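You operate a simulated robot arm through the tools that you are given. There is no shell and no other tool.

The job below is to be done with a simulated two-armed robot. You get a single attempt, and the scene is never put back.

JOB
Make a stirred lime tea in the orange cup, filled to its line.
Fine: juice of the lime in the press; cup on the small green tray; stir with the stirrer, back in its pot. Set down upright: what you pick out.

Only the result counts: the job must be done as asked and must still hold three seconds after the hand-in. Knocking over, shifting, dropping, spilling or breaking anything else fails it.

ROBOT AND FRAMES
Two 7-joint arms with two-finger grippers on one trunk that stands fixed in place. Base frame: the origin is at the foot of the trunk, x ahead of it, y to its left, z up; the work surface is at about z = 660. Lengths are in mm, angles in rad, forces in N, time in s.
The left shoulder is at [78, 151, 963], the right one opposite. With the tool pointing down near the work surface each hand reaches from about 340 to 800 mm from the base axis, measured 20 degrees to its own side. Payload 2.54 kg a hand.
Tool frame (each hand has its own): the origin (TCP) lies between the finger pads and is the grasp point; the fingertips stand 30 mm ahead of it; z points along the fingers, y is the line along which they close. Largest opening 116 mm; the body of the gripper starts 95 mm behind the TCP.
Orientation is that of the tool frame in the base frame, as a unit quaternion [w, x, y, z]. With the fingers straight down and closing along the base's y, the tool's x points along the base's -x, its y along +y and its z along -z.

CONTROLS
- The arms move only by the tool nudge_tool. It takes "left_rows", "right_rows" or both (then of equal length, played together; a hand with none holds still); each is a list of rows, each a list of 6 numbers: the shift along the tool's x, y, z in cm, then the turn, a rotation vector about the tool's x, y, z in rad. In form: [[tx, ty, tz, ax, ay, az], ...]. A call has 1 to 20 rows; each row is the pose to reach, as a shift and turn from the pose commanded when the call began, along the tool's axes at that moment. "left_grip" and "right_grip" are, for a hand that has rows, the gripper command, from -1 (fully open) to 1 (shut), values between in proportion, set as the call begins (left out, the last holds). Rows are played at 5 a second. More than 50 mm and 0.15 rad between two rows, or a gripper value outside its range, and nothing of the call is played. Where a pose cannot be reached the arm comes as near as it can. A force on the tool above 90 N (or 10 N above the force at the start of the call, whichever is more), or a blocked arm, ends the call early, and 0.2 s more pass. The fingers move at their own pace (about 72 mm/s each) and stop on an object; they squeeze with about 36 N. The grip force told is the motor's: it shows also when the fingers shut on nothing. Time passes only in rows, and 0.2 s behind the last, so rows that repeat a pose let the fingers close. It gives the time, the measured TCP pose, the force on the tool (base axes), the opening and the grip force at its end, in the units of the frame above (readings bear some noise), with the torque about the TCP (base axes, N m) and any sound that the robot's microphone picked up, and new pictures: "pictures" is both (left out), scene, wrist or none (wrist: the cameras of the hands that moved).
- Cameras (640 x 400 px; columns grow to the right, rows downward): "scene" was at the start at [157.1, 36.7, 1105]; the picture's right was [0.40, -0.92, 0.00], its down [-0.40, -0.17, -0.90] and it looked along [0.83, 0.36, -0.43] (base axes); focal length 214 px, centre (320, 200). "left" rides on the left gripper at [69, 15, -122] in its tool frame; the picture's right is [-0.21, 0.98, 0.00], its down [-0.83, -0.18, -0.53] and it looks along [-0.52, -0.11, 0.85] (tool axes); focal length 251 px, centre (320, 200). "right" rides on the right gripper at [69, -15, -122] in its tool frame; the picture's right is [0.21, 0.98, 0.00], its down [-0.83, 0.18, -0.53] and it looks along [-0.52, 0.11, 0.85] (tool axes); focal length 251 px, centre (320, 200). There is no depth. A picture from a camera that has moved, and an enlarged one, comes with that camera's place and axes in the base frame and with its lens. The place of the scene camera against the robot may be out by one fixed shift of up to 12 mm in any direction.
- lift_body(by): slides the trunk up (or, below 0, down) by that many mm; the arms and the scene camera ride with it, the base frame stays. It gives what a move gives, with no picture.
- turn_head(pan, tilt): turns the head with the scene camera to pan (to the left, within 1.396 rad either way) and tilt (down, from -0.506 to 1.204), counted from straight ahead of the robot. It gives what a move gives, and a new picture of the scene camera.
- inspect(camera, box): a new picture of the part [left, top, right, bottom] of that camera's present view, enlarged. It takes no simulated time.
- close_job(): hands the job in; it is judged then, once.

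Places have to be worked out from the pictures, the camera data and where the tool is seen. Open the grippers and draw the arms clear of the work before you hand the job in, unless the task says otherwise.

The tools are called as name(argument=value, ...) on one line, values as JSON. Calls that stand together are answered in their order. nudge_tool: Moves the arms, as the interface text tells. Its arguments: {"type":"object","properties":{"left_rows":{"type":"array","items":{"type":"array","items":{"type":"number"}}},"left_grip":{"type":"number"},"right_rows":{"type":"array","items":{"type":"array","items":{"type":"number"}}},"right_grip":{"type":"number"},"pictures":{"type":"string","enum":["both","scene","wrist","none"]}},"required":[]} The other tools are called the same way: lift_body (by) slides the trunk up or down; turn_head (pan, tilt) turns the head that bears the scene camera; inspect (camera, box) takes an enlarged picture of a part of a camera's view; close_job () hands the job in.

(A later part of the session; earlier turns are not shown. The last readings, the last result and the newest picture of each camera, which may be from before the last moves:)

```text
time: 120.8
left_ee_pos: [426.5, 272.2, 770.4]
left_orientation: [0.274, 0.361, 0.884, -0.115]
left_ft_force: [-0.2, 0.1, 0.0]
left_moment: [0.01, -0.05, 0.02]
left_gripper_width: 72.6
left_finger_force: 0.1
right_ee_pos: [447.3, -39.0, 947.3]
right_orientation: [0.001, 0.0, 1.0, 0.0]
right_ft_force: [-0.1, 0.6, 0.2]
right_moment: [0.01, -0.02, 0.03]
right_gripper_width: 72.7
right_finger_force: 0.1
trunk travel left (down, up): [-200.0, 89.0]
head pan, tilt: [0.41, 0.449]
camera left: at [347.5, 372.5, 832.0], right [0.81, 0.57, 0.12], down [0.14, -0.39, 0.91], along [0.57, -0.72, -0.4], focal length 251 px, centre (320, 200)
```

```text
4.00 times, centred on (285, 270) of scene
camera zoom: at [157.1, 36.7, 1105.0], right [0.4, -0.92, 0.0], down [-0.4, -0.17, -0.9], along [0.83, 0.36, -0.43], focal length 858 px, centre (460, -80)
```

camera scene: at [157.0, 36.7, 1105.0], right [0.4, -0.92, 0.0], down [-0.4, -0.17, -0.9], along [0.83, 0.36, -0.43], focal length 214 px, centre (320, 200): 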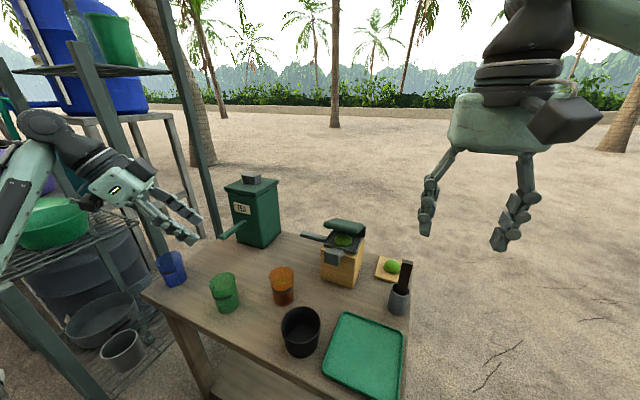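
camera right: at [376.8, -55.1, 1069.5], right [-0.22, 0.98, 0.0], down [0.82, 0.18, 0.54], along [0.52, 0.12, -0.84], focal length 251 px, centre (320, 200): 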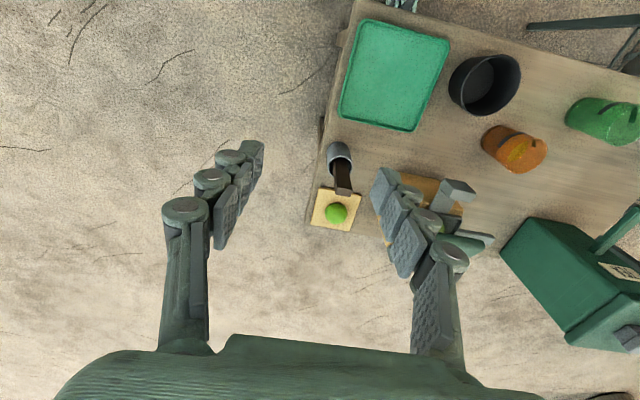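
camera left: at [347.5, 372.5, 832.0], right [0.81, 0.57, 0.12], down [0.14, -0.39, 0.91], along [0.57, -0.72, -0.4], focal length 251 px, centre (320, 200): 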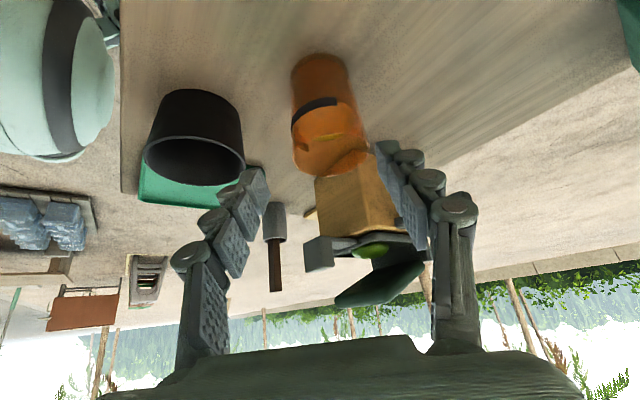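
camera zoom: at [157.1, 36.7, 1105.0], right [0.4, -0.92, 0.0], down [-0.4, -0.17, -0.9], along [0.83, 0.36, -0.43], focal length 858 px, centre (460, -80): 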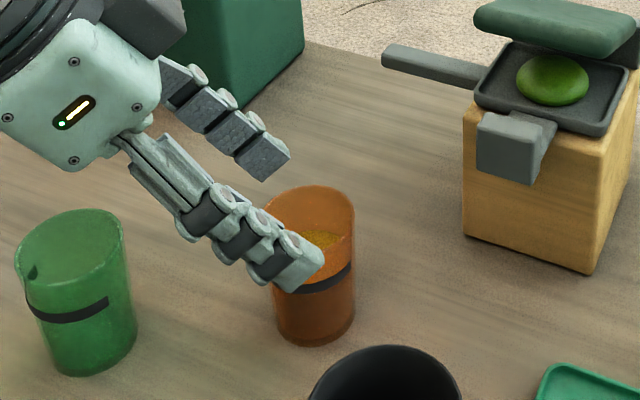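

In the wrist view the cup is about 8 mm toward the right-hand finger. I shift 8 mm along the closing line, go 25 mm nearer, and look again.

nudge_tool(left_rows=[[0, 0.4, 0, 0, 0, 0], [0, 0.8, 0, 0, 0, 0], [0, 0.8, 1.2, 0, 0, 0], [0, 0.8, 2.2, 0, 0, 0]], pictures="wrist")

inspect(camera="left", box=[220, 40, 440, 240])

```text
time: 121.8
left_ee_pos: [440.1, 271.4, 754.3]
left_orientation: [0.274, 0.362, 0.883, -0.115]
left_ft_force: [-0.5, 0.2, -0.4]
left_moment: [0.01, 0.01, 0.0]
left_gripper_width: 72.3
left_finger_force: 0.1
right_ee_pos: [447.4, -40.7, 947.9]
right_orientation: [0.001, 0.0, 1.0, 0.0]
right_ft_force: [0.1, 0.7, -0.3]
right_moment: [0.01, 0.01, -0.02]
right_gripper_width: 72.8
right_finger_force: 0.1
trunk travel left (down, up): [-200.0, 89.0]
head pan, tilt: [0.41, 0.449]
camera left: at [361.0, 369.8, 814.9], right [0.81, 0.57, 0.12], down [0.14, -0.39, 0.91], along [0.57, -0.72, -0.4], focal length 251 px, centre (320, 200)
```

left: 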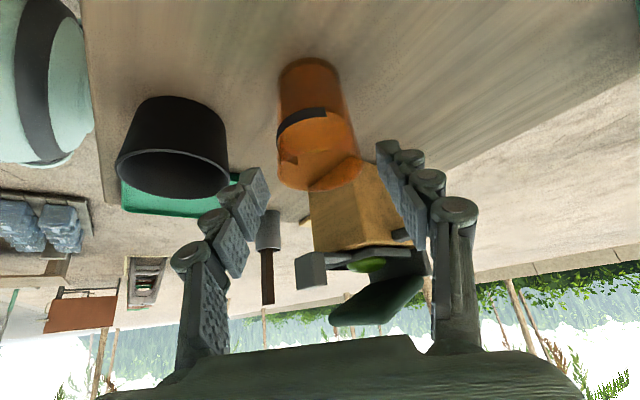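

```text
2.00 times, centred on (330, 140) of left
camera zoom: at [361.0, 369.8, 814.9], right [0.81, 0.57, 0.12], down [0.14, -0.39, 0.91], along [0.57, -0.72, -0.4], focal length 503 px, centre (300, 320)
```

zoom: 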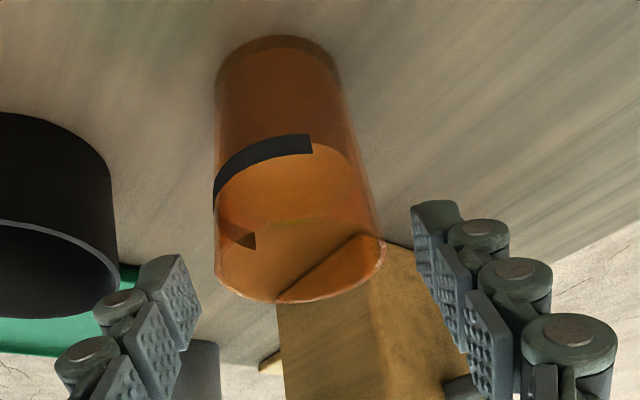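

Centred now. I go the last part (slightly less forward) and compare with the earlier good grasp.

nudge_tool(left_rows=[[0.26, 0, 1.4, 0, 0, 0], [0.52, -0.03, 2.79, 0, 0, 0]], pictures="none")

inspect(camera="left", box=[220, 60, 440, 260])

```text
time: 122.4
left_ee_pos: [447.5, 262.6, 727.6]
left_orientation: [0.274, 0.361, 0.884, -0.115]
left_ft_force: [0.0, 0.3, -0.2]
left_moment: [-0.03, -0.02, -0.03]
left_gripper_width: 72.4
left_finger_force: 0.0
right_ee_pos: [446.4, -40.1, 948.0]
right_orientation: [-0.001, 0.0, 1.0, 0.0]
right_ft_force: [-0.1, 0.3, 0.2]
right_moment: [0.03, 0.0, -0.01]
right_gripper_width: 72.4
right_finger_force: 0.1
trunk travel left (down, up): [-200.0, 89.0]
head pan, tilt: [0.41, 0.449]
```

```text
2.00 times, centred on (330, 160) of left
camera zoom: at [368.2, 361.5, 788.2], right [0.81, 0.57, 0.12], down [0.14, -0.39, 0.91], along [0.57, -0.72, -0.4], focal length 503 px, centre (300, 280)
```

zoom: 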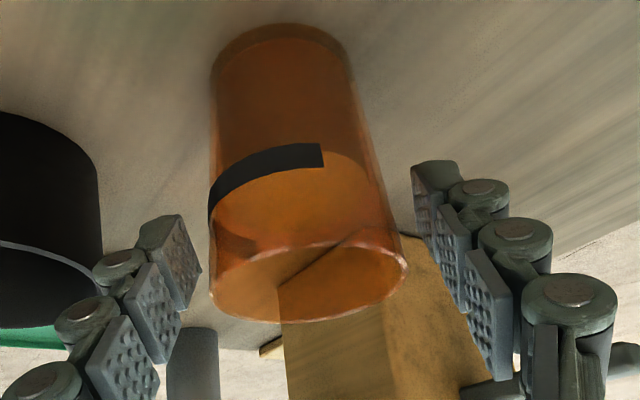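

Matches the earlier good grasp. I close, hold, and lift 8 mm.

nudge_tool(left_rows=[[0, 0, 0, 0, 0, 0], [0, 0, 0, 0, 0, 0], [0, 0, 0, 0, 0, 0], [0, 0, 0, 0, 0, 0]], left_grip=1, pictures="none")

nudge_tool(left_rows=[[-0.11, 0, -0.17, 0, 0, 0], [-0.28, 0, -0.41, 0, 0, 0], [-0.57, 0, -0.83, 0, 0, 0], [-0.85, 0, -1.24, 0, 0, 0]], pictures="none")

inspect(camera="left", box=[220, 60, 440, 260])

inspect(camera="scene", box=[230, 220, 340, 320])

```text
time: 123.4
left_ee_pos: [448.5, 261.2, 725.7]
left_orientation: [0.274, 0.362, 0.883, -0.116]
left_ft_force: [0.7, 0.8, 0.2]
left_moment: [0.0, 0.02, 0.01]
left_gripper_width: 48.1
left_finger_force: 35.5
right_ee_pos: [446.1, -40.0, 948.3]
right_orientation: [0.001, 0.0, 1.0, 0.0]
right_ft_force: [-0.8, 0.0, 0.4]
right_moment: [0.0, 0.02, -0.02]
right_gripper_width: 72.4
right_finger_force: 0.1
trunk travel left (down, up): [-200.0, 89.0]
head pan, tilt: [0.41, 0.449]
```

```text
time: 124.4
left_ee_pos: [448.7, 261.3, 741.7]
left_orientation: [0.275, 0.362, 0.883, -0.116]
left_ft_force: [0.2, -0.4, 0.5]
left_moment: [-0.05, 0.01, 0.0]
left_gripper_width: 48.1
left_finger_force: 35.7
right_ee_pos: [447.5, -38.9, 947.2]
right_orientation: [0.001, 0.0, 1.0, 0.0]
right_ft_force: [-0.1, 0.5, -0.3]
right_moment: [-0.05, 0.01, 0.0]
right_gripper_width: 72.5
right_finger_force: 0.0
trunk travel left (down, up): [-200.0, 89.0]
head pan, tilt: [0.41, 0.449]
```

```text
2.00 times, centred on (330, 160) of left
camera zoom: at [368.6, 361.4, 803.3], right [0.81, 0.57, 0.12], down [0.14, -0.39, 0.91], along [0.57, -0.72, -0.4], focal length 503 px, centre (300, 280)
```

zoom: 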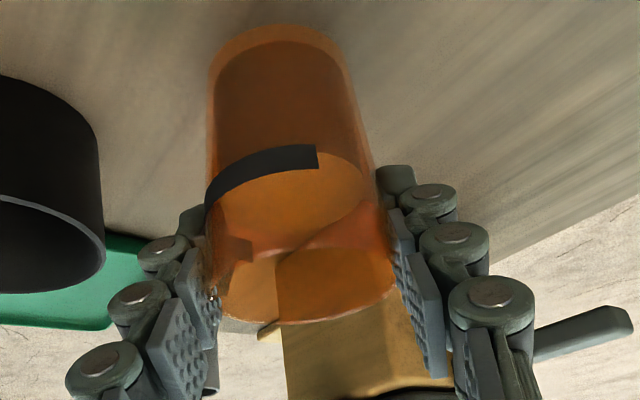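

```text
4.00 times, centred on (285, 270) of scene
camera zoom: at [157.1, 36.7, 1105.0], right [0.4, -0.92, 0.0], down [-0.4, -0.17, -0.9], along [0.83, 0.36, -0.43], focal length 858 px, centre (460, -80)
```

zoom: 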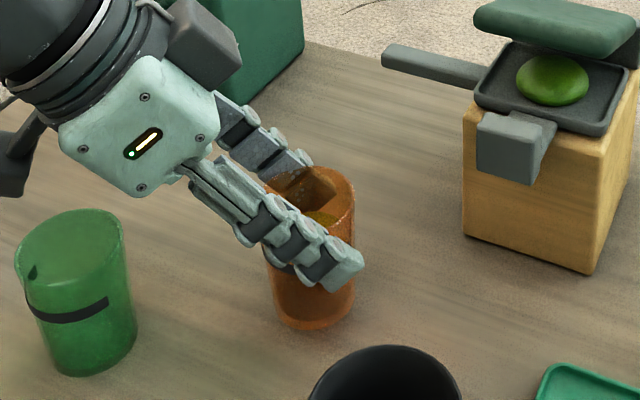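

Held level with no slip. I carry the cup back around the green one to the front of the tea spout.

nudge_tool(left_rows=[[0.3, 1.8, -0.3, 0, 0, 0], [0.65, 3.7, -0.65, 0, 0, 0], [1.01, 5.53, -0.98, 0, 0, 0], [2.4, 7.0, -1.95, 0, 0, 0], [3.8, 8.5, -2.9, 0, 0, 0], [5.2, 10.0, -3.9, 0, 0, 0], [6.56, 11.52, -4.84, 0, 0, 0], [8.1, 12.1, -5.9, 0, 0, 0], [9.7, 12.8, -7.0, 0, 0, 0], [11.2, 13.4, -8.05, 0, 0, 0], [12.78, 14.04, -9.13, 0, 0, 0]], pictures="wrist")

inspect(camera="scene", box=[180, 190, 290, 290])

```text
time: 126.8
left_ee_pos: [433.6, 471.4, 744.5]
left_orientation: [0.274, 0.362, 0.884, -0.116]
left_ft_force: [0.5, -0.3, -0.2]
left_moment: [-0.02, 0.0, -0.02]
left_gripper_width: 47.9
left_finger_force: 36.0
right_ee_pos: [446.2, -40.5, 947.4]
right_orientation: [0.001, -0.001, 1.0, 0.0]
right_ft_force: [0.0, 0.8, 0.2]
right_moment: [0.02, -0.03, -0.01]
right_gripper_width: 72.4
right_finger_force: 0.0
trunk travel left (down, up): [-200.0, 89.0]
head pan, tilt: [0.41, 0.449]
camera left: at [354.3, 571.5, 805.5], right [0.81, 0.57, 0.12], down [0.14, -0.39, 0.91], along [0.57, -0.72, -0.4], focal length 251 px, centre (320, 200)
```

left: 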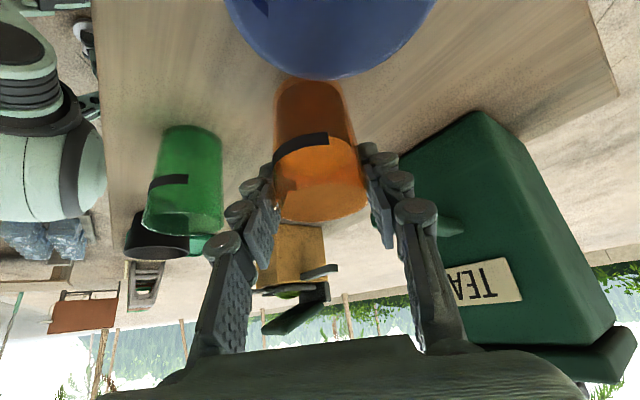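

```text
4.00 times, centred on (235, 240) of scene
camera zoom: at [157.2, 36.8, 1105.0], right [0.4, -0.92, 0.0], down [-0.4, -0.17, -0.9], along [0.83, 0.36, -0.43], focal length 858 px, centre (660, 40)
```

zoom: 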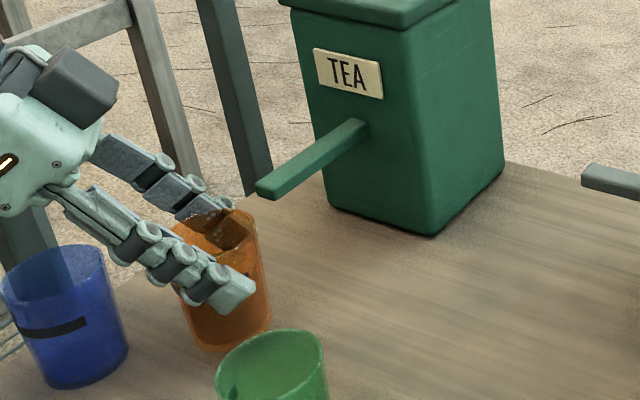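

I lower it to about 4 mm above the table and slide it forward under the spout along the same line as before.

nudge_tool(left_rows=[[0.42, 0, 0.61, 0, 0, 0], [0.84, 0, 1.22, 0, 0, 0], [0.24, 0.7, 1.63, 0, 0, 0], [-0.36, 1.4, 2.04, 0, 0, 0], [-0.95, 2.1, 2.44, 0, 0, 0], [-1.55, 2.8, 2.85, 0, 0, 0], [-2.14, 3.48, 3.25, 0, 0, 0]], pictures="wrist")

inspect(camera="left", box=[220, 60, 440, 260])

inspect(camera="scene", box=[190, 195, 280, 275])

```text
time: 128.4
left_ee_pos: [484.3, 471.8, 729.9]
left_orientation: [0.275, 0.361, 0.884, -0.114]
left_ft_force: [-0.1, -0.1, -0.2]
left_moment: [0.04, -0.01, 0.0]
left_gripper_width: 47.7
left_finger_force: 36.2
right_ee_pos: [447.8, -40.0, 948.2]
right_orientation: [0.001, 0.0, 1.0, 0.0]
right_ft_force: [-0.2, -0.3, -0.4]
right_moment: [0.0, -0.02, 0.0]
right_gripper_width: 72.2
right_finger_force: 0.0
trunk travel left (down, up): [-200.0, 89.0]
head pan, tilt: [0.41, 0.449]
camera left: at [404.4, 571.3, 791.0], right [0.81, 0.57, 0.12], down [0.14, -0.39, 0.91], along [0.57, -0.72, -0.4], focal length 251 px, centre (320, 200)
```

left: 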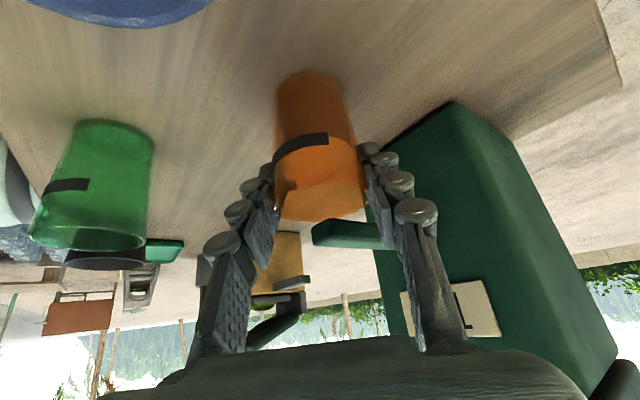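

```text
2.00 times, centred on (330, 160) of left
camera zoom: at [404.4, 571.3, 791.0], right [0.81, 0.57, 0.12], down [0.14, -0.39, 0.91], along [0.57, -0.72, -0.4], focal length 503 px, centre (300, 280)
```

zoom: 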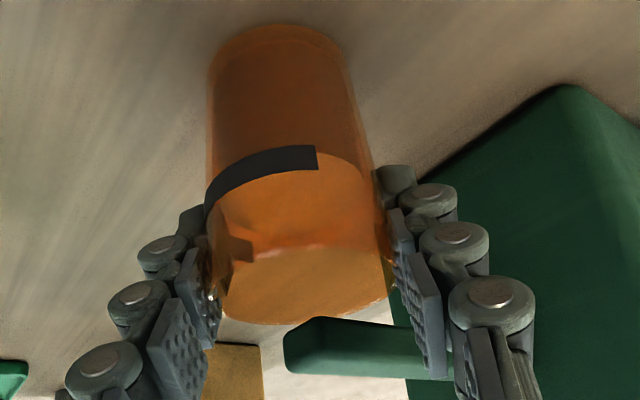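

```text
5.00 times, centred on (235, 235) of scene
camera zoom: at [157.1, 36.7, 1105.0], right [0.4, -0.92, 0.0], down [-0.4, -0.17, -0.9], along [0.83, 0.36, -0.43], focal length 1072 px, centre (745, 25)
```

zoom: 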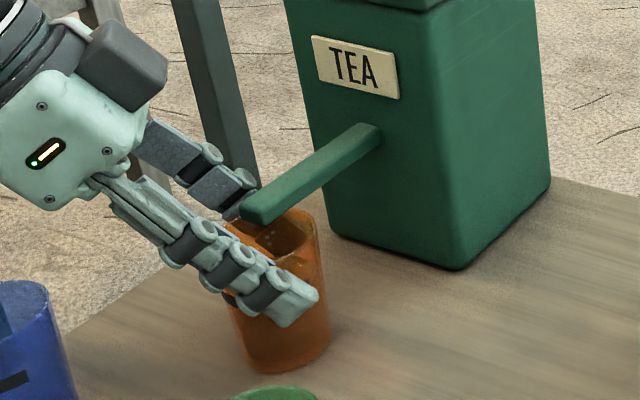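

Same position as before under the spout. I set it down gently.

nudge_tool(left_rows=[[0.11, 0, 0.17, 0, 0, 0], [0.21, 0, 0.31, 0, 0, 0]], pictures="none")

nudge_tool(left_rows=[[0.06, 0, 0.08, 0, 0, 0]], pictures="none")

```text
time: 129.0
left_ee_pos: [485.0, 470.6, 726.8]
left_orientation: [0.275, 0.362, 0.883, -0.116]
left_ft_force: [0.0, -0.1, 1.3]
left_moment: [-0.04, 0.01, 0.02]
left_gripper_width: 48.3
left_finger_force: 35.9
right_ee_pos: [447.1, -39.9, 949.3]
right_orientation: [0.001, 0.001, 1.0, 0.0]
right_ft_force: [0.4, 0.3, 0.0]
right_moment: [0.02, -0.02, 0.03]
right_gripper_width: 72.5
right_finger_force: 0.1
trunk travel left (down, up): [-200.0, 89.0]
head pan, tilt: [0.41, 0.449]
```

```text
time: 129.4
left_ee_pos: [484.4, 471.9, 725.7]
left_orientation: [0.275, 0.361, 0.884, -0.114]
left_ft_force: [0.6, 1.6, 4.8]
left_moment: [0.08, 0.02, -0.03]
left_gripper_width: 48.1
left_finger_force: 35.4
right_ee_pos: [446.3, -39.4, 949.1]
right_orientation: [0.001, 0.001, 1.0, -0.001]
right_ft_force: [1.0, -0.8, -0.1]
right_moment: [-0.02, 0.04, 0.01]
right_gripper_width: 72.4
right_finger_force: 0.1
trunk travel left (down, up): [-200.0, 89.0]
head pan, tilt: [0.41, 0.449]
```

Set down (4.8 N). I open and withdraw as before, then move over the knob with closed fingers.

nudge_tool(left_rows=[[0, 0, 0, 0, 0, 0], [0, 0, 0, 0, 0, 0]], left_grip=-0.1, pictures="none")

nudge_tool(left_rows=[[0, 0, -2, 0, 0, 0], [0, 0, -5, 0, 0, 0], [0, 0, -9, 0, 0, 0], [0, 0, -13, 0, 0, 0]], pictures="wrist")

inspect(camera="left", box=[280, 40, 380, 140])

inspect(camera="scene", box=[200, 225, 250, 275])

```text
time: 130.0
left_ee_pos: [484.5, 469.9, 725.6]
left_orientation: [0.274, 0.362, 0.884, -0.116]
left_ft_force: [0.4, -0.2, -0.7]
left_moment: [0.02, 0.01, 0.02]
left_gripper_width: 63.7
left_finger_force: 0.0
right_ee_pos: [447.0, -39.6, 948.4]
right_orientation: [0.001, 0.0, 1.0, 0.0]
right_ft_force: [0.0, -0.4, -0.2]
right_moment: [0.01, -0.02, -0.03]
right_gripper_width: 72.6
right_finger_force: 0.0
trunk travel left (down, up): [-200.0, 89.0]
head pan, tilt: [0.41, 0.449]
```

```text
time: 131.0
left_ee_pos: [433.2, 524.4, 833.0]
left_orientation: [0.274, 0.362, 0.883, -0.115]
left_ft_force: [-0.2, -0.9, 0.6]
left_moment: [0.01, -0.03, 0.02]
left_gripper_width: 64.0
left_finger_force: 0.1
right_ee_pos: [447.3, -39.5, 948.8]
right_orientation: [0.0, -0.001, 1.0, 0.0]
right_ft_force: [0.5, 0.4, -0.2]
right_moment: [0.0, 0.01, -0.02]
right_gripper_width: 72.4
right_finger_force: 0.1
trunk travel left (down, up): [-200.0, 89.0]
head pan, tilt: [0.41, 0.449]
camera left: at [352.6, 624.1, 893.9], right [0.81, 0.57, 0.12], down [0.14, -0.39, 0.91], along [0.56, -0.72, -0.4], focal length 251 px, centre (320, 200)
```

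left: 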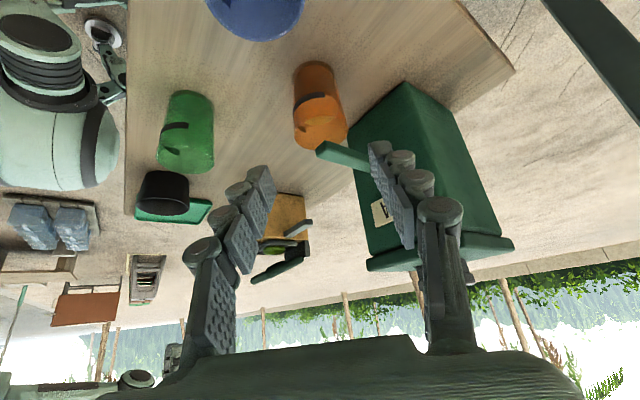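

```text
4.00 times, centred on (330, 90) of left
camera zoom: at [352.6, 624.1, 893.9], right [0.81, 0.57, 0.12], down [0.14, -0.39, 0.91], along [0.56, -0.72, -0.4], focal length 1006 px, centre (280, 640)
```

zoom: 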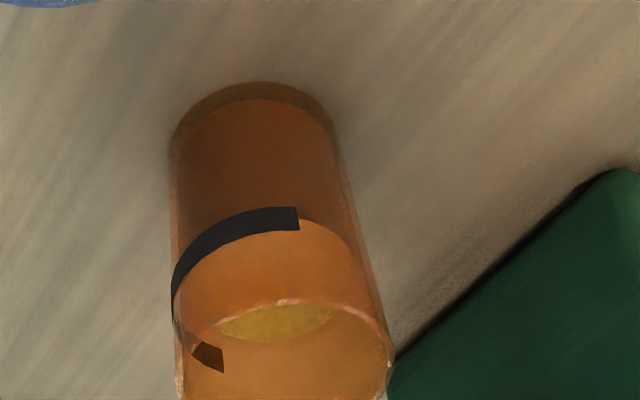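

```text
8.00 times, centred on (225, 250) of scene
camera zoom: at [157.1, 36.6, 1105.0], right [0.4, -0.92, 0.0], down [-0.4, -0.17, -0.9], along [0.83, 0.36, -0.43], focal length 1716 px, centre (1080, -200)
```

zoom: 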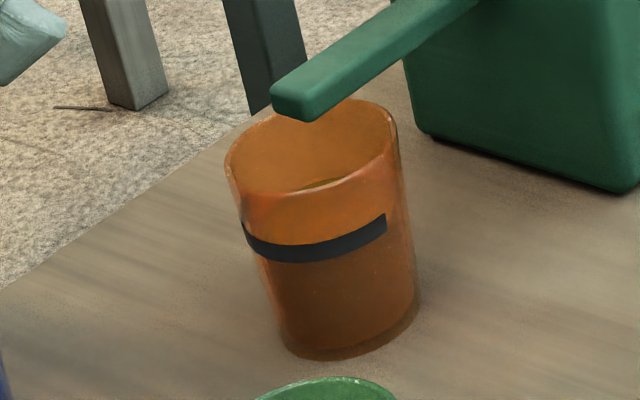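

The cup is again well under the spout tip. I close the left fingers, rise, and go over the knob as before.

nudge_tool(left_rows=[[-2.4, 0, -3.5, 0, 0, 0], [-4.8, 0, -7.0, 0, 0, 0], [-7.21, -0.06, -10.48, 0, 0, 0], [-9.8, 1.86, -8.7, 0, 0, 0], [-12.4, 3.8, -6.9, 0, 0, 0], [-15.0, 5.7, -5.1, 0, 0, 0], [-17.7, 7.65, -3.3, 0, 0, 0], [-20.26, 9.57, -1.56, 0, 0, 0]], left_grip=1, pictures="none")

nudge_tool(left_rows=[[0.85, 0, 1.24, 0, 0, 0], [1.7, 0, 2.48, 0, 0, 0], [2.4, 0, 3.49, 0, 0, 0]], pictures="none")

inspect(camera="left", box=[220, 80, 420, 220])

```text
time: 132.8
left_ee_pos: [613.9, 479.8, 958.7]
left_orientation: [0.274, 0.363, 0.883, -0.116]
left_ft_force: [0.9, -0.4, -0.3]
left_moment: [-0.02, 0.03, 0.02]
left_gripper_width: 0.0
left_finger_force: 28.6
right_ee_pos: [447.1, -39.9, 948.2]
right_orientation: [0.0, 0.001, 1.0, 0.0]
right_ft_force: [0.1, -0.1, -0.4]
right_moment: [0.0, 0.01, 0.0]
right_gripper_width: 72.6
right_finger_force: 0.1
trunk travel left (down, up): [-200.0, 89.0]
head pan, tilt: [0.41, 0.449]
```

```text
time: 133.6
left_ee_pos: [613.5, 481.1, 916.3]
left_orientation: [0.274, 0.361, 0.884, -0.114]
left_ft_force: [-0.3, -0.5, -0.6]
left_moment: [-0.02, -0.01, -0.02]
left_gripper_width: 0.0
left_finger_force: 28.3
right_ee_pos: [446.2, -40.6, 948.1]
right_orientation: [0.001, -0.001, 1.0, 0.0]
right_ft_force: [-0.5, 0.0, 0.8]
right_moment: [0.01, -0.04, -0.01]
right_gripper_width: 72.5
right_finger_force: 0.1
trunk travel left (down, up): [-200.0, 89.0]
head pan, tilt: [0.41, 0.449]
```

```text
2.86 times, centred on (320, 150) of left
camera zoom: at [533.3, 581.4, 978.1], right [0.81, 0.57, 0.12], down [0.14, -0.39, 0.91], along [0.57, -0.72, -0.4], focal length 718 px, centre (320, 343)
```

zoom: 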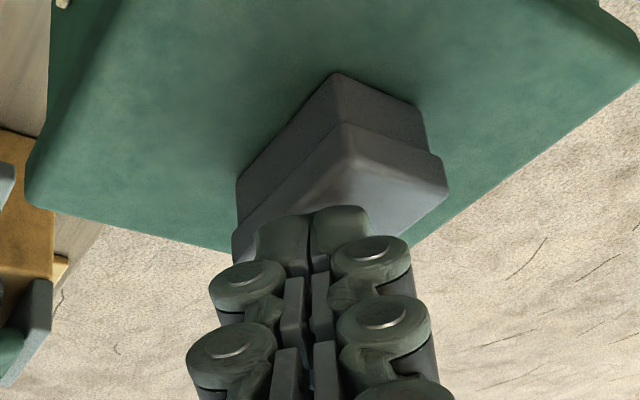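

At knob contact (916). I press down 7 mm to just short of the click point.

nudge_tool(left_rows=[[0.2, 0, 0.29, 0, 0, 0], [0.4, 0, 0.58, 0, 0, 0]], pictures="none")

inspect(camera="scene", box=[200, 225, 250, 275])

```text
time: 134.2
left_ee_pos: [611.8, 480.4, 910.5]
left_orientation: [0.274, 0.361, 0.884, -0.115]
left_ft_force: [0.6, 0.7, 1.7]
left_moment: [-0.02, -0.05, -0.03]
left_gripper_width: 0.0
left_finger_force: 28.2
right_ee_pos: [446.4, -39.9, 947.7]
right_orientation: [0.001, 0.0, 1.0, 0.0]
right_ft_force: [0.5, -1.1, 0.0]
right_moment: [-0.01, -0.05, 0.02]
right_gripper_width: 72.5
right_finger_force: 0.2
trunk travel left (down, up): [-200.0, 89.0]
head pan, tilt: [0.41, 0.449]
```

```text
8.00 times, centred on (225, 250) of scene
camera zoom: at [156.9, 36.6, 1105.0], right [0.4, -0.92, 0.0], down [-0.4, -0.17, -0.9], along [0.83, 0.36, -0.43], focal length 1716 px, centre (1080, -200)
```

zoom: 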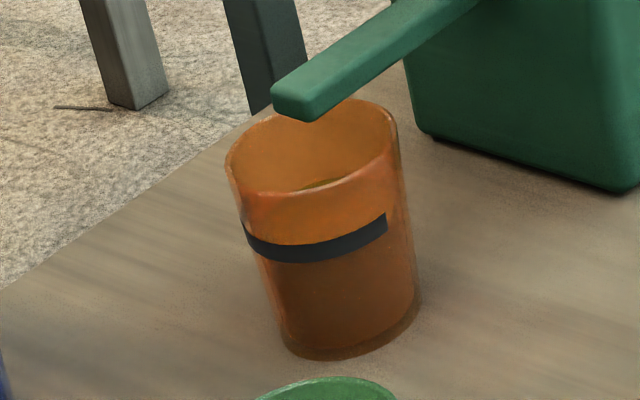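

No flow yet. I press 4.5 mm further in one row to reach the click.

nudge_tool(left_rows=[[0.26, 0, 0.37, 0, 0, 0]], pictures="none")

inspect(camera="scene", box=[205, 230, 245, 265])

```text
time: 134.6
left_ee_pos: [612.6, 480.9, 906.6]
left_orientation: [0.275, 0.362, 0.883, -0.116]
left_ft_force: [1.3, -0.5, 3.1]
left_moment: [0.01, -0.05, -0.01]
left_gripper_width: 6.3
left_finger_force: 28.3
right_ee_pos: [446.6, -39.6, 948.1]
right_orientation: [0.001, 0.001, 1.0, -0.001]
right_ft_force: [-0.4, 0.3, 0.3]
right_moment: [0.01, -0.01, 0.0]
right_gripper_width: 72.2
right_finger_force: 0.1
trunk travel left (down, up): [-200.0, 89.0]
head pan, tilt: [0.41, 0.449]
heard: click
```

```text
11.43 times, centred on (225, 248) of scene
camera zoom: at [156.9, 36.4, 1105.1], right [0.4, -0.92, 0.0], down [-0.4, -0.17, -0.9], along [0.83, 0.36, -0.43], focal length 2451 px, centre (1406, -343)
```

zoom: 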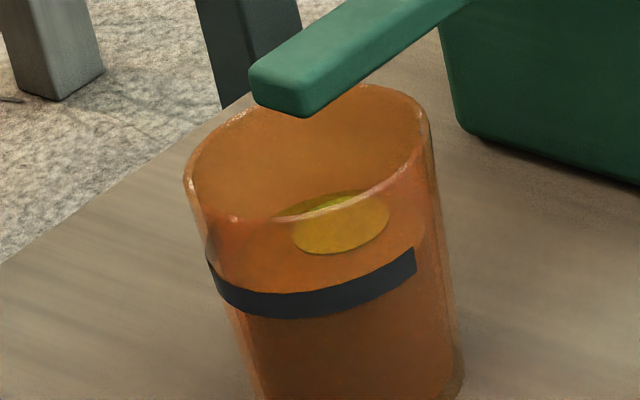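

Click, tea flows; the marker patch is back, so I will stir again. I hold 0.4 s more.

nudge_tool(left_rows=[[0, 0, 0, 0, 0, 0]], pictures="none")

inspect(camera="scene", box=[205, 230, 245, 265])

```text
time: 135.0
left_ee_pos: [612.2, 479.8, 906.3]
left_orientation: [0.275, 0.362, 0.883, -0.115]
left_ft_force: [1.4, 0.0, 3.5]
left_moment: [0.01, -0.04, -0.02]
left_gripper_width: 6.1
left_finger_force: 28.4
right_ee_pos: [446.6, -39.0, 948.2]
right_orientation: [0.001, 0.001, 1.0, 0.0]
right_ft_force: [0.4, -0.2, -0.1]
right_moment: [0.02, 0.02, -0.01]
right_gripper_width: 72.4
right_finger_force: 0.1
trunk travel left (down, up): [-200.0, 89.0]
head pan, tilt: [0.41, 0.449]
```

```text
11.43 times, centred on (225, 248) of scene
camera zoom: at [156.9, 36.4, 1105.0], right [0.4, -0.92, 0.0], down [-0.4, -0.17, -0.9], along [0.83, 0.36, -0.43], focal length 2451 px, centre (1406, -343)
```

zoom: 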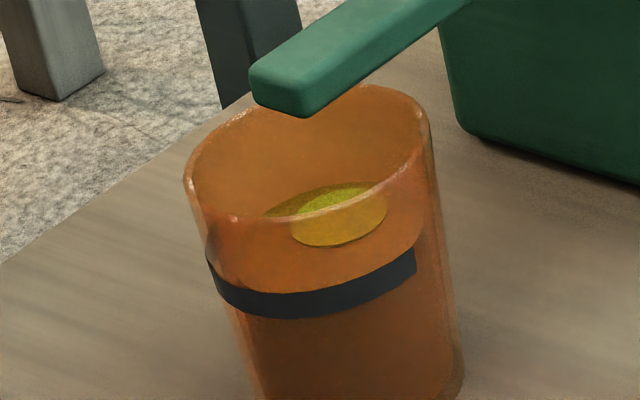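

About 3.9 mm has been added; the release itself adds a little more, which brings it to the strip's centre. I release now.

nudge_tool(left_rows=[[-2.2, 0, -3.3, 0, 0, 0], [-3.4, 0, -5.0, 0, 0, 0]], pictures="none")

nudge_tool(left_rows=[[3.1, -1.6, -0.1, 0, 0, 0], [6.3, -3.2, -0.2, 0, 0, 0], [9.4, -4.7, -0.4, 0, 0, 0], [12.5, -6.3, -0.5, 0, 0, 0], [15.7, -7.9, -0.6, 0, 0, 0], [18.8, -9.5, -0.7, 0, 0, 0]], left_grip=-0.2, pictures="wrist")

inspect(camera="left", box=[310, 55, 345, 85])

inspect(camera="scene", box=[205, 230, 245, 265])

```text
time: 135.6
left_ee_pos: [614.4, 483.2, 966.2]
left_orientation: [0.273, 0.362, 0.884, -0.116]
left_ft_force: [0.5, -0.4, 0.0]
left_moment: [0.01, 0.02, -0.01]
left_gripper_width: 0.0
left_finger_force: 28.6
right_ee_pos: [447.3, -39.3, 947.8]
right_orientation: [0.001, 0.0, 1.0, 0.0]
right_ft_force: [0.0, 0.1, 0.1]
right_moment: [0.01, -0.01, 0.02]
right_gripper_width: 72.3
right_finger_force: 0.1
trunk travel left (down, up): [-200.0, 89.0]
head pan, tilt: [0.41, 0.449]
```

```text
time: 137.0
left_ee_pos: [432.1, 526.0, 861.2]
left_orientation: [0.274, 0.362, 0.884, -0.115]
left_ft_force: [0.1, -0.3, -0.4]
left_moment: [0.02, -0.02, -0.02]
left_gripper_width: 69.6
left_finger_force: 0.1
right_ee_pos: [446.7, -39.9, 947.8]
right_orientation: [0.001, -0.001, 1.0, -0.001]
right_ft_force: [-0.2, 0.4, -0.2]
right_moment: [0.04, 0.0, -0.03]
right_gripper_width: 72.5
right_finger_force: 0.1
trunk travel left (down, up): [-200.0, 89.0]
head pan, tilt: [0.41, 0.449]
camera left: at [351.7, 624.7, 923.2], right [0.81, 0.57, 0.12], down [0.14, -0.39, 0.91], along [0.57, -0.72, -0.4], focal length 251 px, centre (320, 200)
```

left: 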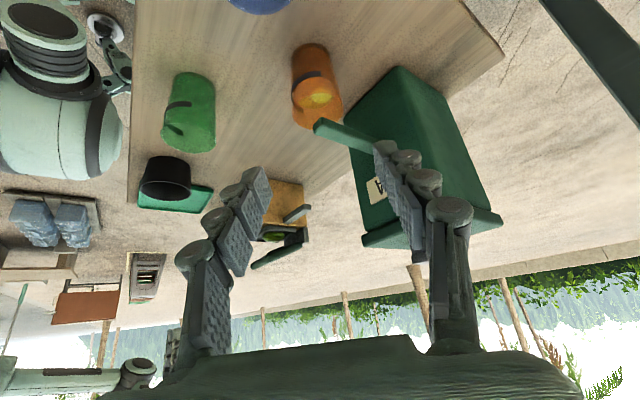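

```text
13.33 times, centred on (328, 70) of left
camera zoom: at [351.7, 624.7, 923.2], right [0.81, 0.57, 0.12], down [0.14, -0.39, 0.91], along [0.57, -0.72, -0.4], focal length 3352 px, centre (220, 1933)
```

zoom: 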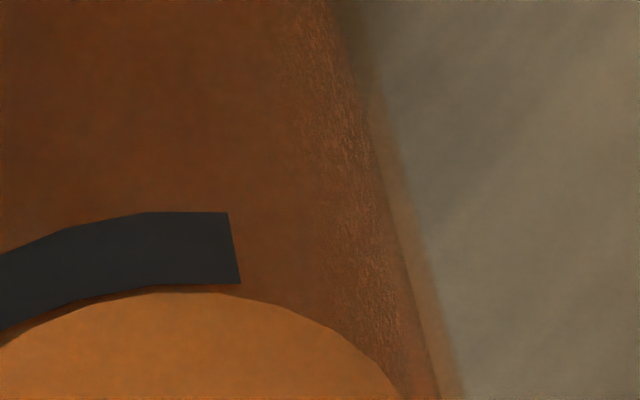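

```text
11.43 times, centred on (225, 248) of scene
camera zoom: at [157.2, 36.8, 1105.0], right [0.4, -0.92, 0.0], down [-0.4, -0.17, -0.9], along [0.83, 0.36, -0.43], focal length 2451 px, centre (1406, -343)
```

zoom: 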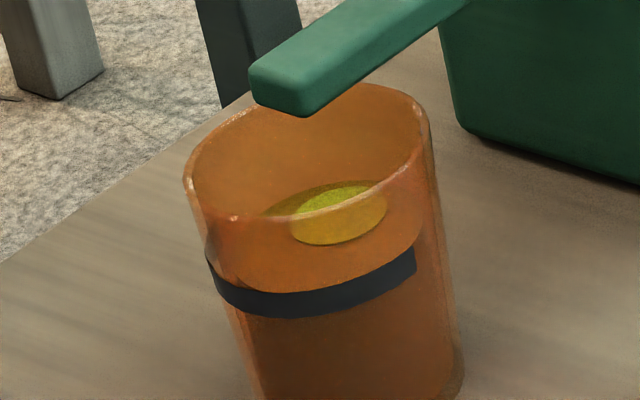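

The level has risen 4.2 mm and now lies within the strip, about a millimetre under its centre. I regrasp the cup along the same axis.

nudge_tool(left_rows=[[0.9, -0.1, 2.5, 0, 0, 0], [1.33, -0.2, 5.5, 0, 0, 0], [1.33, -0.2, 8.5, 0, 0, 0], [1.33, -0.2, 11, 0, 0, 0], [1.33, -0.2, 13.3, 0, 0, 0], [1.33, -0.2, 15.3, 0, 0, 0]], pictures="none")

inspect(camera="left", box=[220, 60, 440, 260])

```text
time: 138.4
left_ee_pos: [483.5, 470.2, 731.8]
left_orientation: [0.274, 0.361, 0.884, -0.115]
left_ft_force: [0.5, -0.4, -0.3]
left_moment: [-0.01, -0.06, 0.01]
left_gripper_width: 69.9
left_finger_force: 0.0
right_ee_pos: [446.0, -40.7, 947.8]
right_orientation: [0.0, -0.001, 1.0, -0.001]
right_ft_force: [0.1, -0.4, 0.5]
right_moment: [-0.05, 0.02, 0.0]
right_gripper_width: 72.7
right_finger_force: 0.0
trunk travel left (down, up): [-200.0, 89.0]
head pan, tilt: [0.41, 0.449]
```

```text
2.00 times, centred on (330, 160) of left
camera zoom: at [404.9, 570.0, 793.2], right [0.81, 0.57, 0.12], down [0.14, -0.39, 0.91], along [0.57, -0.72, -0.4], focal length 503 px, centre (300, 280)
```

zoom: 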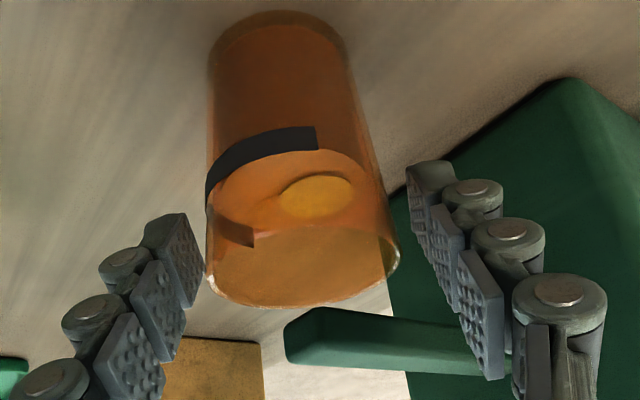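

Well aligned, 3 mm high; I lower that bit, close, then ease the cup out.

nudge_tool(left_rows=[[0.17, 0, 0.25, 0, 0, 0]], pictures="none")

nudge_tool(left_rows=[[0, 0, 0, 0, 0, 0], [0, 0, 0, 0, 0, 0], [0, 0, 0, 0, 0, 0], [0, 0, 0, 0, 0, 0]], left_grip=1, pictures="none")

nudge_tool(left_rows=[[-0.06, 0, -0.08, 0, 0, 0], [-0.11, 0, -0.16, 0, 0, 0], [-0.17, 0, -0.25, 0, 0, 0], [0.3, -0.5, -0.6, 0, 0, 0], [0.9, -1.2, -1.0, 0, 0, 0], [1.5, -1.9, -1.4, 0, 0, 0], [2.1, -2.6, -1.8, 0, 0, 0], [2.7, -3.3, -2.2, 0, 0, 0]], pictures="wrist")

inspect(camera="left", box=[220, 60, 440, 260])

```text
time: 138.8
left_ee_pos: [485.0, 469.7, 728.1]
left_orientation: [0.275, 0.361, 0.884, -0.116]
left_ft_force: [0.4, 0.4, -0.8]
left_moment: [-0.01, -0.01, 0.02]
left_gripper_width: 69.7
left_finger_force: 0.2
right_ee_pos: [446.6, -39.7, 948.7]
right_orientation: [0.001, 0.0, 1.0, 0.001]
right_ft_force: [0.3, 0.0, 0.5]
right_moment: [0.01, 0.0, -0.03]
right_gripper_width: 72.4
right_finger_force: 0.1
trunk travel left (down, up): [-200.0, 89.0]
head pan, tilt: [0.41, 0.449]
```

```text
time: 139.8
left_ee_pos: [483.9, 469.8, 728.0]
left_orientation: [0.275, 0.361, 0.884, -0.115]
left_ft_force: [-1.3, 0.4, -0.4]
left_moment: [0.01, 0.02, 0.0]
left_gripper_width: 48.1
left_finger_force: 35.7
right_ee_pos: [447.6, -40.5, 948.4]
right_orientation: [0.001, 0.0, 1.0, 0.0]
right_ft_force: [0.6, 0.1, 0.2]
right_moment: [-0.01, 0.0, 0.01]
right_gripper_width: 72.3
right_finger_force: 0.0
trunk travel left (down, up): [-200.0, 89.0]
head pan, tilt: [0.41, 0.449]
```

```text
time: 141.6
left_ee_pos: [437.0, 471.2, 732.3]
left_orientation: [0.274, 0.361, 0.884, -0.115]
left_ft_force: [0.1, 0.0, -1.3]
left_moment: [-0.01, -0.01, 0.0]
left_gripper_width: 48.0
left_finger_force: 36.3
right_ee_pos: [446.2, -39.8, 948.2]
right_orientation: [0.0, 0.001, 1.0, 0.0]
right_ft_force: [-0.3, 0.4, 0.7]
right_moment: [-0.03, 0.0, 0.06]
right_gripper_width: 72.5
right_finger_force: 0.0
trunk travel left (down, up): [-200.0, 89.0]
head pan, tilt: [0.41, 0.449]
camera left: at [357.4, 570.9, 793.6], right [0.81, 0.57, 0.12], down [0.14, -0.39, 0.91], along [0.57, -0.72, -0.4], focal length 251 px, centre (320, 200)
```

left: 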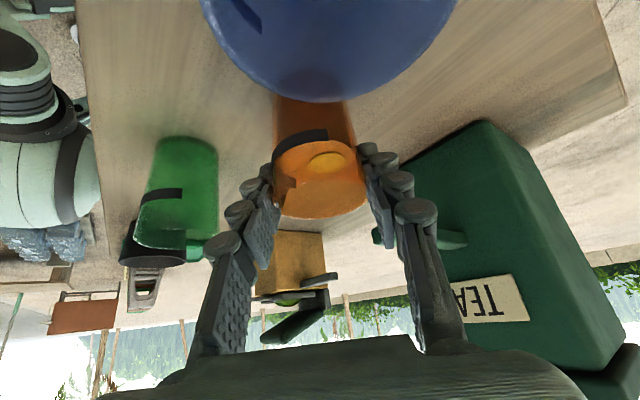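

```text
2.00 times, centred on (330, 160) of left
camera zoom: at [357.4, 570.9, 793.6], right [0.81, 0.57, 0.12], down [0.14, -0.39, 0.91], along [0.57, -0.72, -0.4], focal length 503 px, centre (300, 280)
```

zoom: 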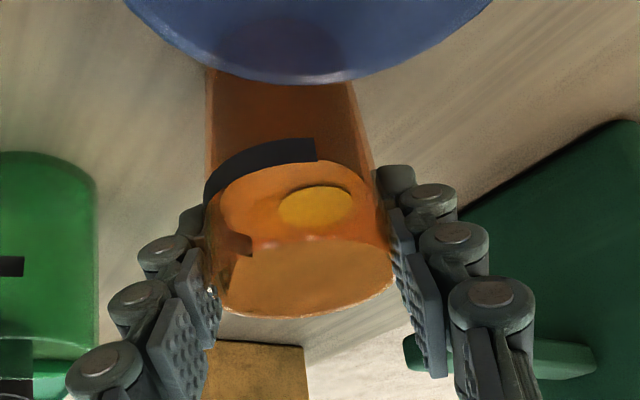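

Out from under the spout with no slip. I repeat the path to the middle of the table.

nudge_tool(left_rows=[[-1.7, -0.6, 0.5, 0, 0, 0], [-3.4, -1.25, 1.5, 0, 0, 0], [-5.1, -1.9, 2.5, 0, 0, 0], [-6.85, -2.52, 3.51, 0, 0, 0], [-8.2, -4.0, 4.5, 0, 0, 0], [-9.6, -5.5, 5.4, 0, 0, 0], [-11.0, -7.0, 6.4, 0, 0, 0], [-12.39, -8.5, 7.37, 0, 0, 0], [-12.95, -10.3, 7.75, 0, 0, 0], [-13.5, -12.1, 8.15, 0, 0, 0], [-14.04, -13.96, 8.54, 0, 0, 0]], pictures="scene")

nudge_tool(left_rows=[[0.28, 0, 0.41, 0, 0, 0], [0.57, 0, 0.83, 0, 0, 0], [0.74, 0, 1.07, 0, 0, 0]], pictures="none")

```text
time: 144.0
left_ee_pos: [454.0, 254.7, 742.1]
left_orientation: [0.274, 0.362, 0.884, -0.115]
left_ft_force: [0.1, 0.2, -0.8]
left_moment: [-0.02, 0.03, -0.01]
left_gripper_width: 47.8
left_finger_force: 36.4
right_ee_pos: [446.7, -39.7, 948.0]
right_orientation: [0.001, 0.001, 1.0, 0.0]
right_ft_force: [-0.4, -0.6, 0.1]
right_moment: [-0.01, 0.01, 0.02]
right_gripper_width: 72.7
right_finger_force: 0.1
trunk travel left (down, up): [-200.0, 89.0]
head pan, tilt: [0.41, 0.449]
camera scene: at [157.1, 36.7, 1105.0], right [0.4, -0.92, 0.0], down [-0.4, -0.17, -0.9], along [0.83, 0.36, -0.43], focal length 214 px, centre (320, 200)
```

scene: 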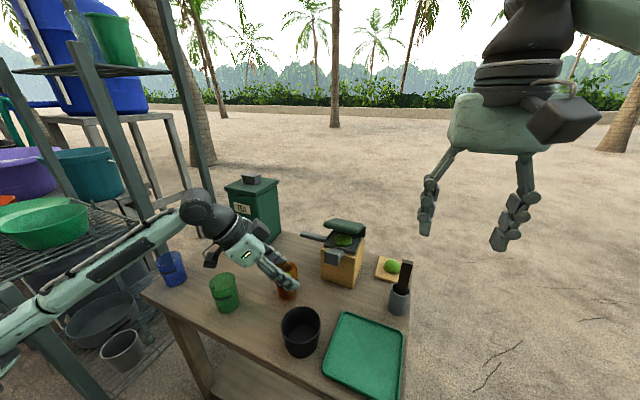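

```text
time: 144.8
left_ee_pos: [455.5, 256.6, 728.8]
left_orientation: [0.274, 0.362, 0.883, -0.115]
left_ft_force: [0.0, 0.2, -0.4]
left_moment: [0.0, 0.01, 0.02]
left_gripper_width: 48.1
left_finger_force: 36.2
right_ee_pos: [446.8, -39.2, 948.5]
right_orientation: [0.001, 0.0, 1.0, 0.0]
right_ft_force: [-0.3, 0.6, -1.0]
right_moment: [0.0, -0.03, -0.03]
right_gripper_width: 72.5
right_finger_force: 0.0
trunk travel left (down, up): [-200.0, 89.0]
head pan, tilt: [0.41, 0.449]
```

Close to the table; I lower in 1–2 mm steps until contact.

nudge_tool(left_rows=[[0.08, 0, 0.12, 0, 0, 0]], pictures="none")

nudge_tool(left_rows=[[0.06, 0, 0.08, 0, 0, 0]], pictures="none")

```text
time: 145.2
left_ee_pos: [455.0, 256.3, 729.6]
left_orientation: [0.275, 0.361, 0.884, -0.115]
left_ft_force: [0.7, 1.3, 2.3]
left_moment: [0.03, -0.02, 0.03]
left_gripper_width: 48.1
left_finger_force: 36.1
right_ee_pos: [445.3, -39.9, 948.9]
right_orientation: [0.0, -0.001, 1.0, 0.0]
right_ft_force: [0.1, -0.2, 0.6]
right_moment: [0.0, 0.0, 0.0]
right_gripper_width: 72.5
right_finger_force: 0.0
trunk travel left (down, up): [-200.0, 89.0]
head pan, tilt: [0.41, 0.449]
```

```text
time: 145.6
left_ee_pos: [455.9, 254.4, 728.4]
left_orientation: [0.276, 0.361, 0.883, -0.115]
left_ft_force: [0.1, 2.1, 8.8]
left_moment: [0.14, 0.07, -0.02]
left_gripper_width: 48.1
left_finger_force: 35.9
right_ee_pos: [446.2, -40.4, 947.7]
right_orientation: [0.001, 0.0, 1.0, 0.0]
right_ft_force: [0.2, -0.6, 0.2]
right_moment: [0.0, -0.01, 0.02]
right_gripper_width: 72.7
right_finger_force: 0.0
trunk travel left (down, up): [-200.0, 89.0]
head pan, tilt: [0.41, 0.449]
```

Contact. I ease off a little, open, withdraw the left hand to its side, and bring the right hand over.

nudge_tool(left_rows=[[-0.05, 0, -0.08, 0, 0, 0]], pictures="none")

nudge_tool(left_rows=[[0, 0, 0, 0, 0, 0], [0, 0, 0, 0, 0, 0]], left_grip=-0.15, pictures="none")

nudge_tool(left_rows=[[0, 0, -2, 0, 0, 0], [0, 0, -5, 0, 0, 0], [0, 0, -9, 0, 0, 0], [0, 0, -13, 0, 0, 0], [0, 0, -16, 0, 0, 0], [2.3, 2.8, -17.6, 0, 0, 0], [4.6, 5.7, -19.2, 0, 0, 0], [6.9, 8.5, -20.8, 0, 0, 0]], right_rows=[[0, 1, 0, 0, 0, 0], [0, 3, 0.2, 0, 0, 0], [0, 6, 0.4, 0, 0, 0], [0, 9, 0.6, 0, 0, 0], [0, 12, 0.8, 0, 0, 0], [0, 15, 1.0, 0, 0, 0], [0, 18, 1.0, 0, 0, 0], [0, 20, 1.0, 0, 0, 0]])

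inspect(camera="right", box=[320, 40, 480, 200])

```text
time: 146.0
left_ee_pos: [455.1, 255.2, 729.0]
left_orientation: [0.275, 0.362, 0.883, -0.116]
left_ft_force: [1.9, 1.1, 5.2]
left_moment: [0.04, -0.13, -0.04]
left_gripper_width: 48.4
left_finger_force: 35.7
right_ee_pos: [447.5, -39.6, 949.4]
right_orientation: [0.001, 0.0, 1.0, 0.0]
right_ft_force: [0.9, -0.1, 1.0]
right_moment: [-0.01, 0.01, -0.03]
right_gripper_width: 72.5
right_finger_force: 0.0
trunk travel left (down, up): [-200.0, 89.0]
head pan, tilt: [0.41, 0.449]
```

```text
time: 146.6
left_ee_pos: [455.7, 255.4, 727.9]
left_orientation: [0.275, 0.362, 0.884, -0.115]
left_ft_force: [0.2, 0.3, 0.0]
left_moment: [-0.03, 0.0, -0.02]
left_gripper_width: 67.0
left_finger_force: 0.1
right_ee_pos: [447.6, -40.4, 948.9]
right_orientation: [0.001, 0.0, 1.0, 0.0]
right_ft_force: [0.1, -0.4, 0.0]
right_moment: [-0.04, -0.03, -0.01]
right_gripper_width: 72.4
right_finger_force: 0.1
trunk travel left (down, up): [-200.0, 89.0]
head pan, tilt: [0.41, 0.449]
```

```text
time: 148.4
left_ee_pos: [392.0, 438.8, 860.4]
left_orientation: [0.274, 0.363, 0.883, -0.116]
left_ft_force: [0.0, -0.3, -1.1]
left_moment: [0.0, -0.02, -0.02]
left_gripper_width: 66.8
left_finger_force: 0.1
right_ee_pos: [447.0, 161.1, 936.8]
right_orientation: [0.002, -0.001, 1.0, 0.0]
right_ft_force: [0.5, -0.3, 0.1]
right_moment: [-0.02, -0.01, -0.02]
right_gripper_width: 72.3
right_finger_force: 0.0
trunk travel left (down, up): [-200.0, 89.0]
head pan, tilt: [0.41, 0.449]
camera scene: at [157.1, 36.7, 1104.9], right [0.4, -0.92, 0.0], down [-0.4, -0.17, -0.9], along [0.83, 0.36, -0.43], focal length 214 px, centre (320, 200)
camera right: at [377.1, 145.8, 1056.9], right [-0.21, 0.98, 0.0], down [0.82, 0.18, 0.54], along [0.52, 0.11, -0.84], focal length 251 px, centre (320, 200)
camera left: at [311.0, 539.2, 920.6], right [0.81, 0.57, 0.12], down [0.14, -0.39, 0.91], along [0.56, -0.72, -0.4], focal length 251 px, centre (320, 200)
```

scene: 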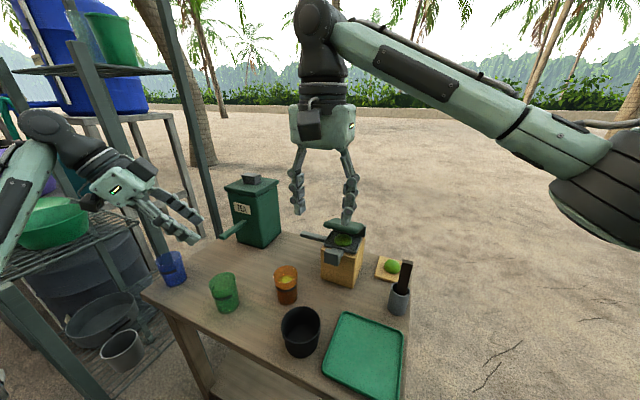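
right: 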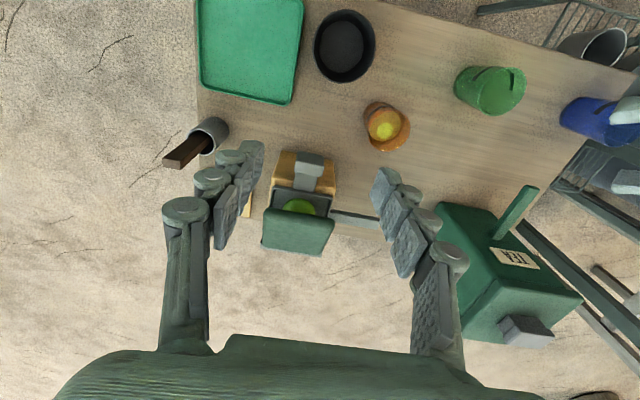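
left: 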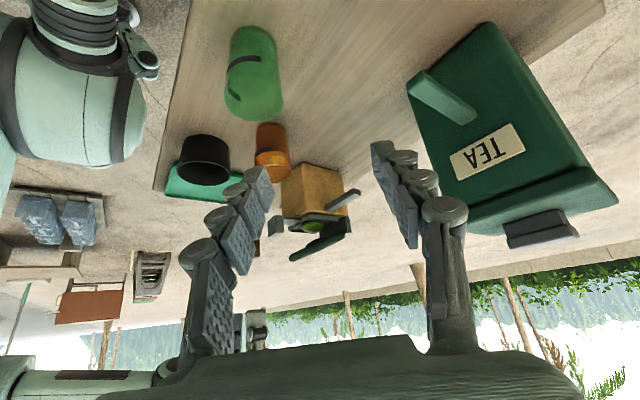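

```text
2.50 times, centred on (400, 120) of right
camera zoom: at [377.1, 145.8, 1056.9], right [-0.21, 0.98, 0.0], down [0.82, 0.18, 0.54], along [0.52, 0.11, -0.84], focal length 629 px, centre (120, 400)
```

zoom: 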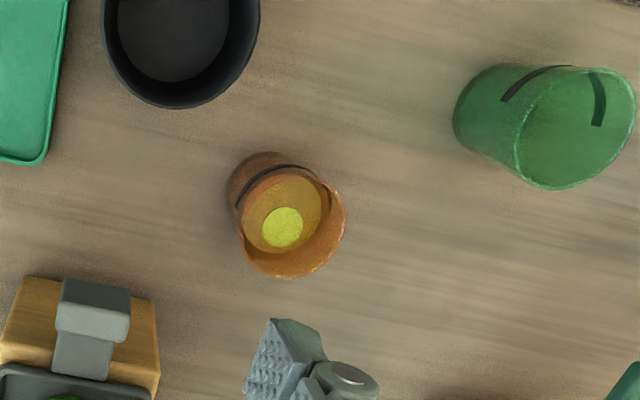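

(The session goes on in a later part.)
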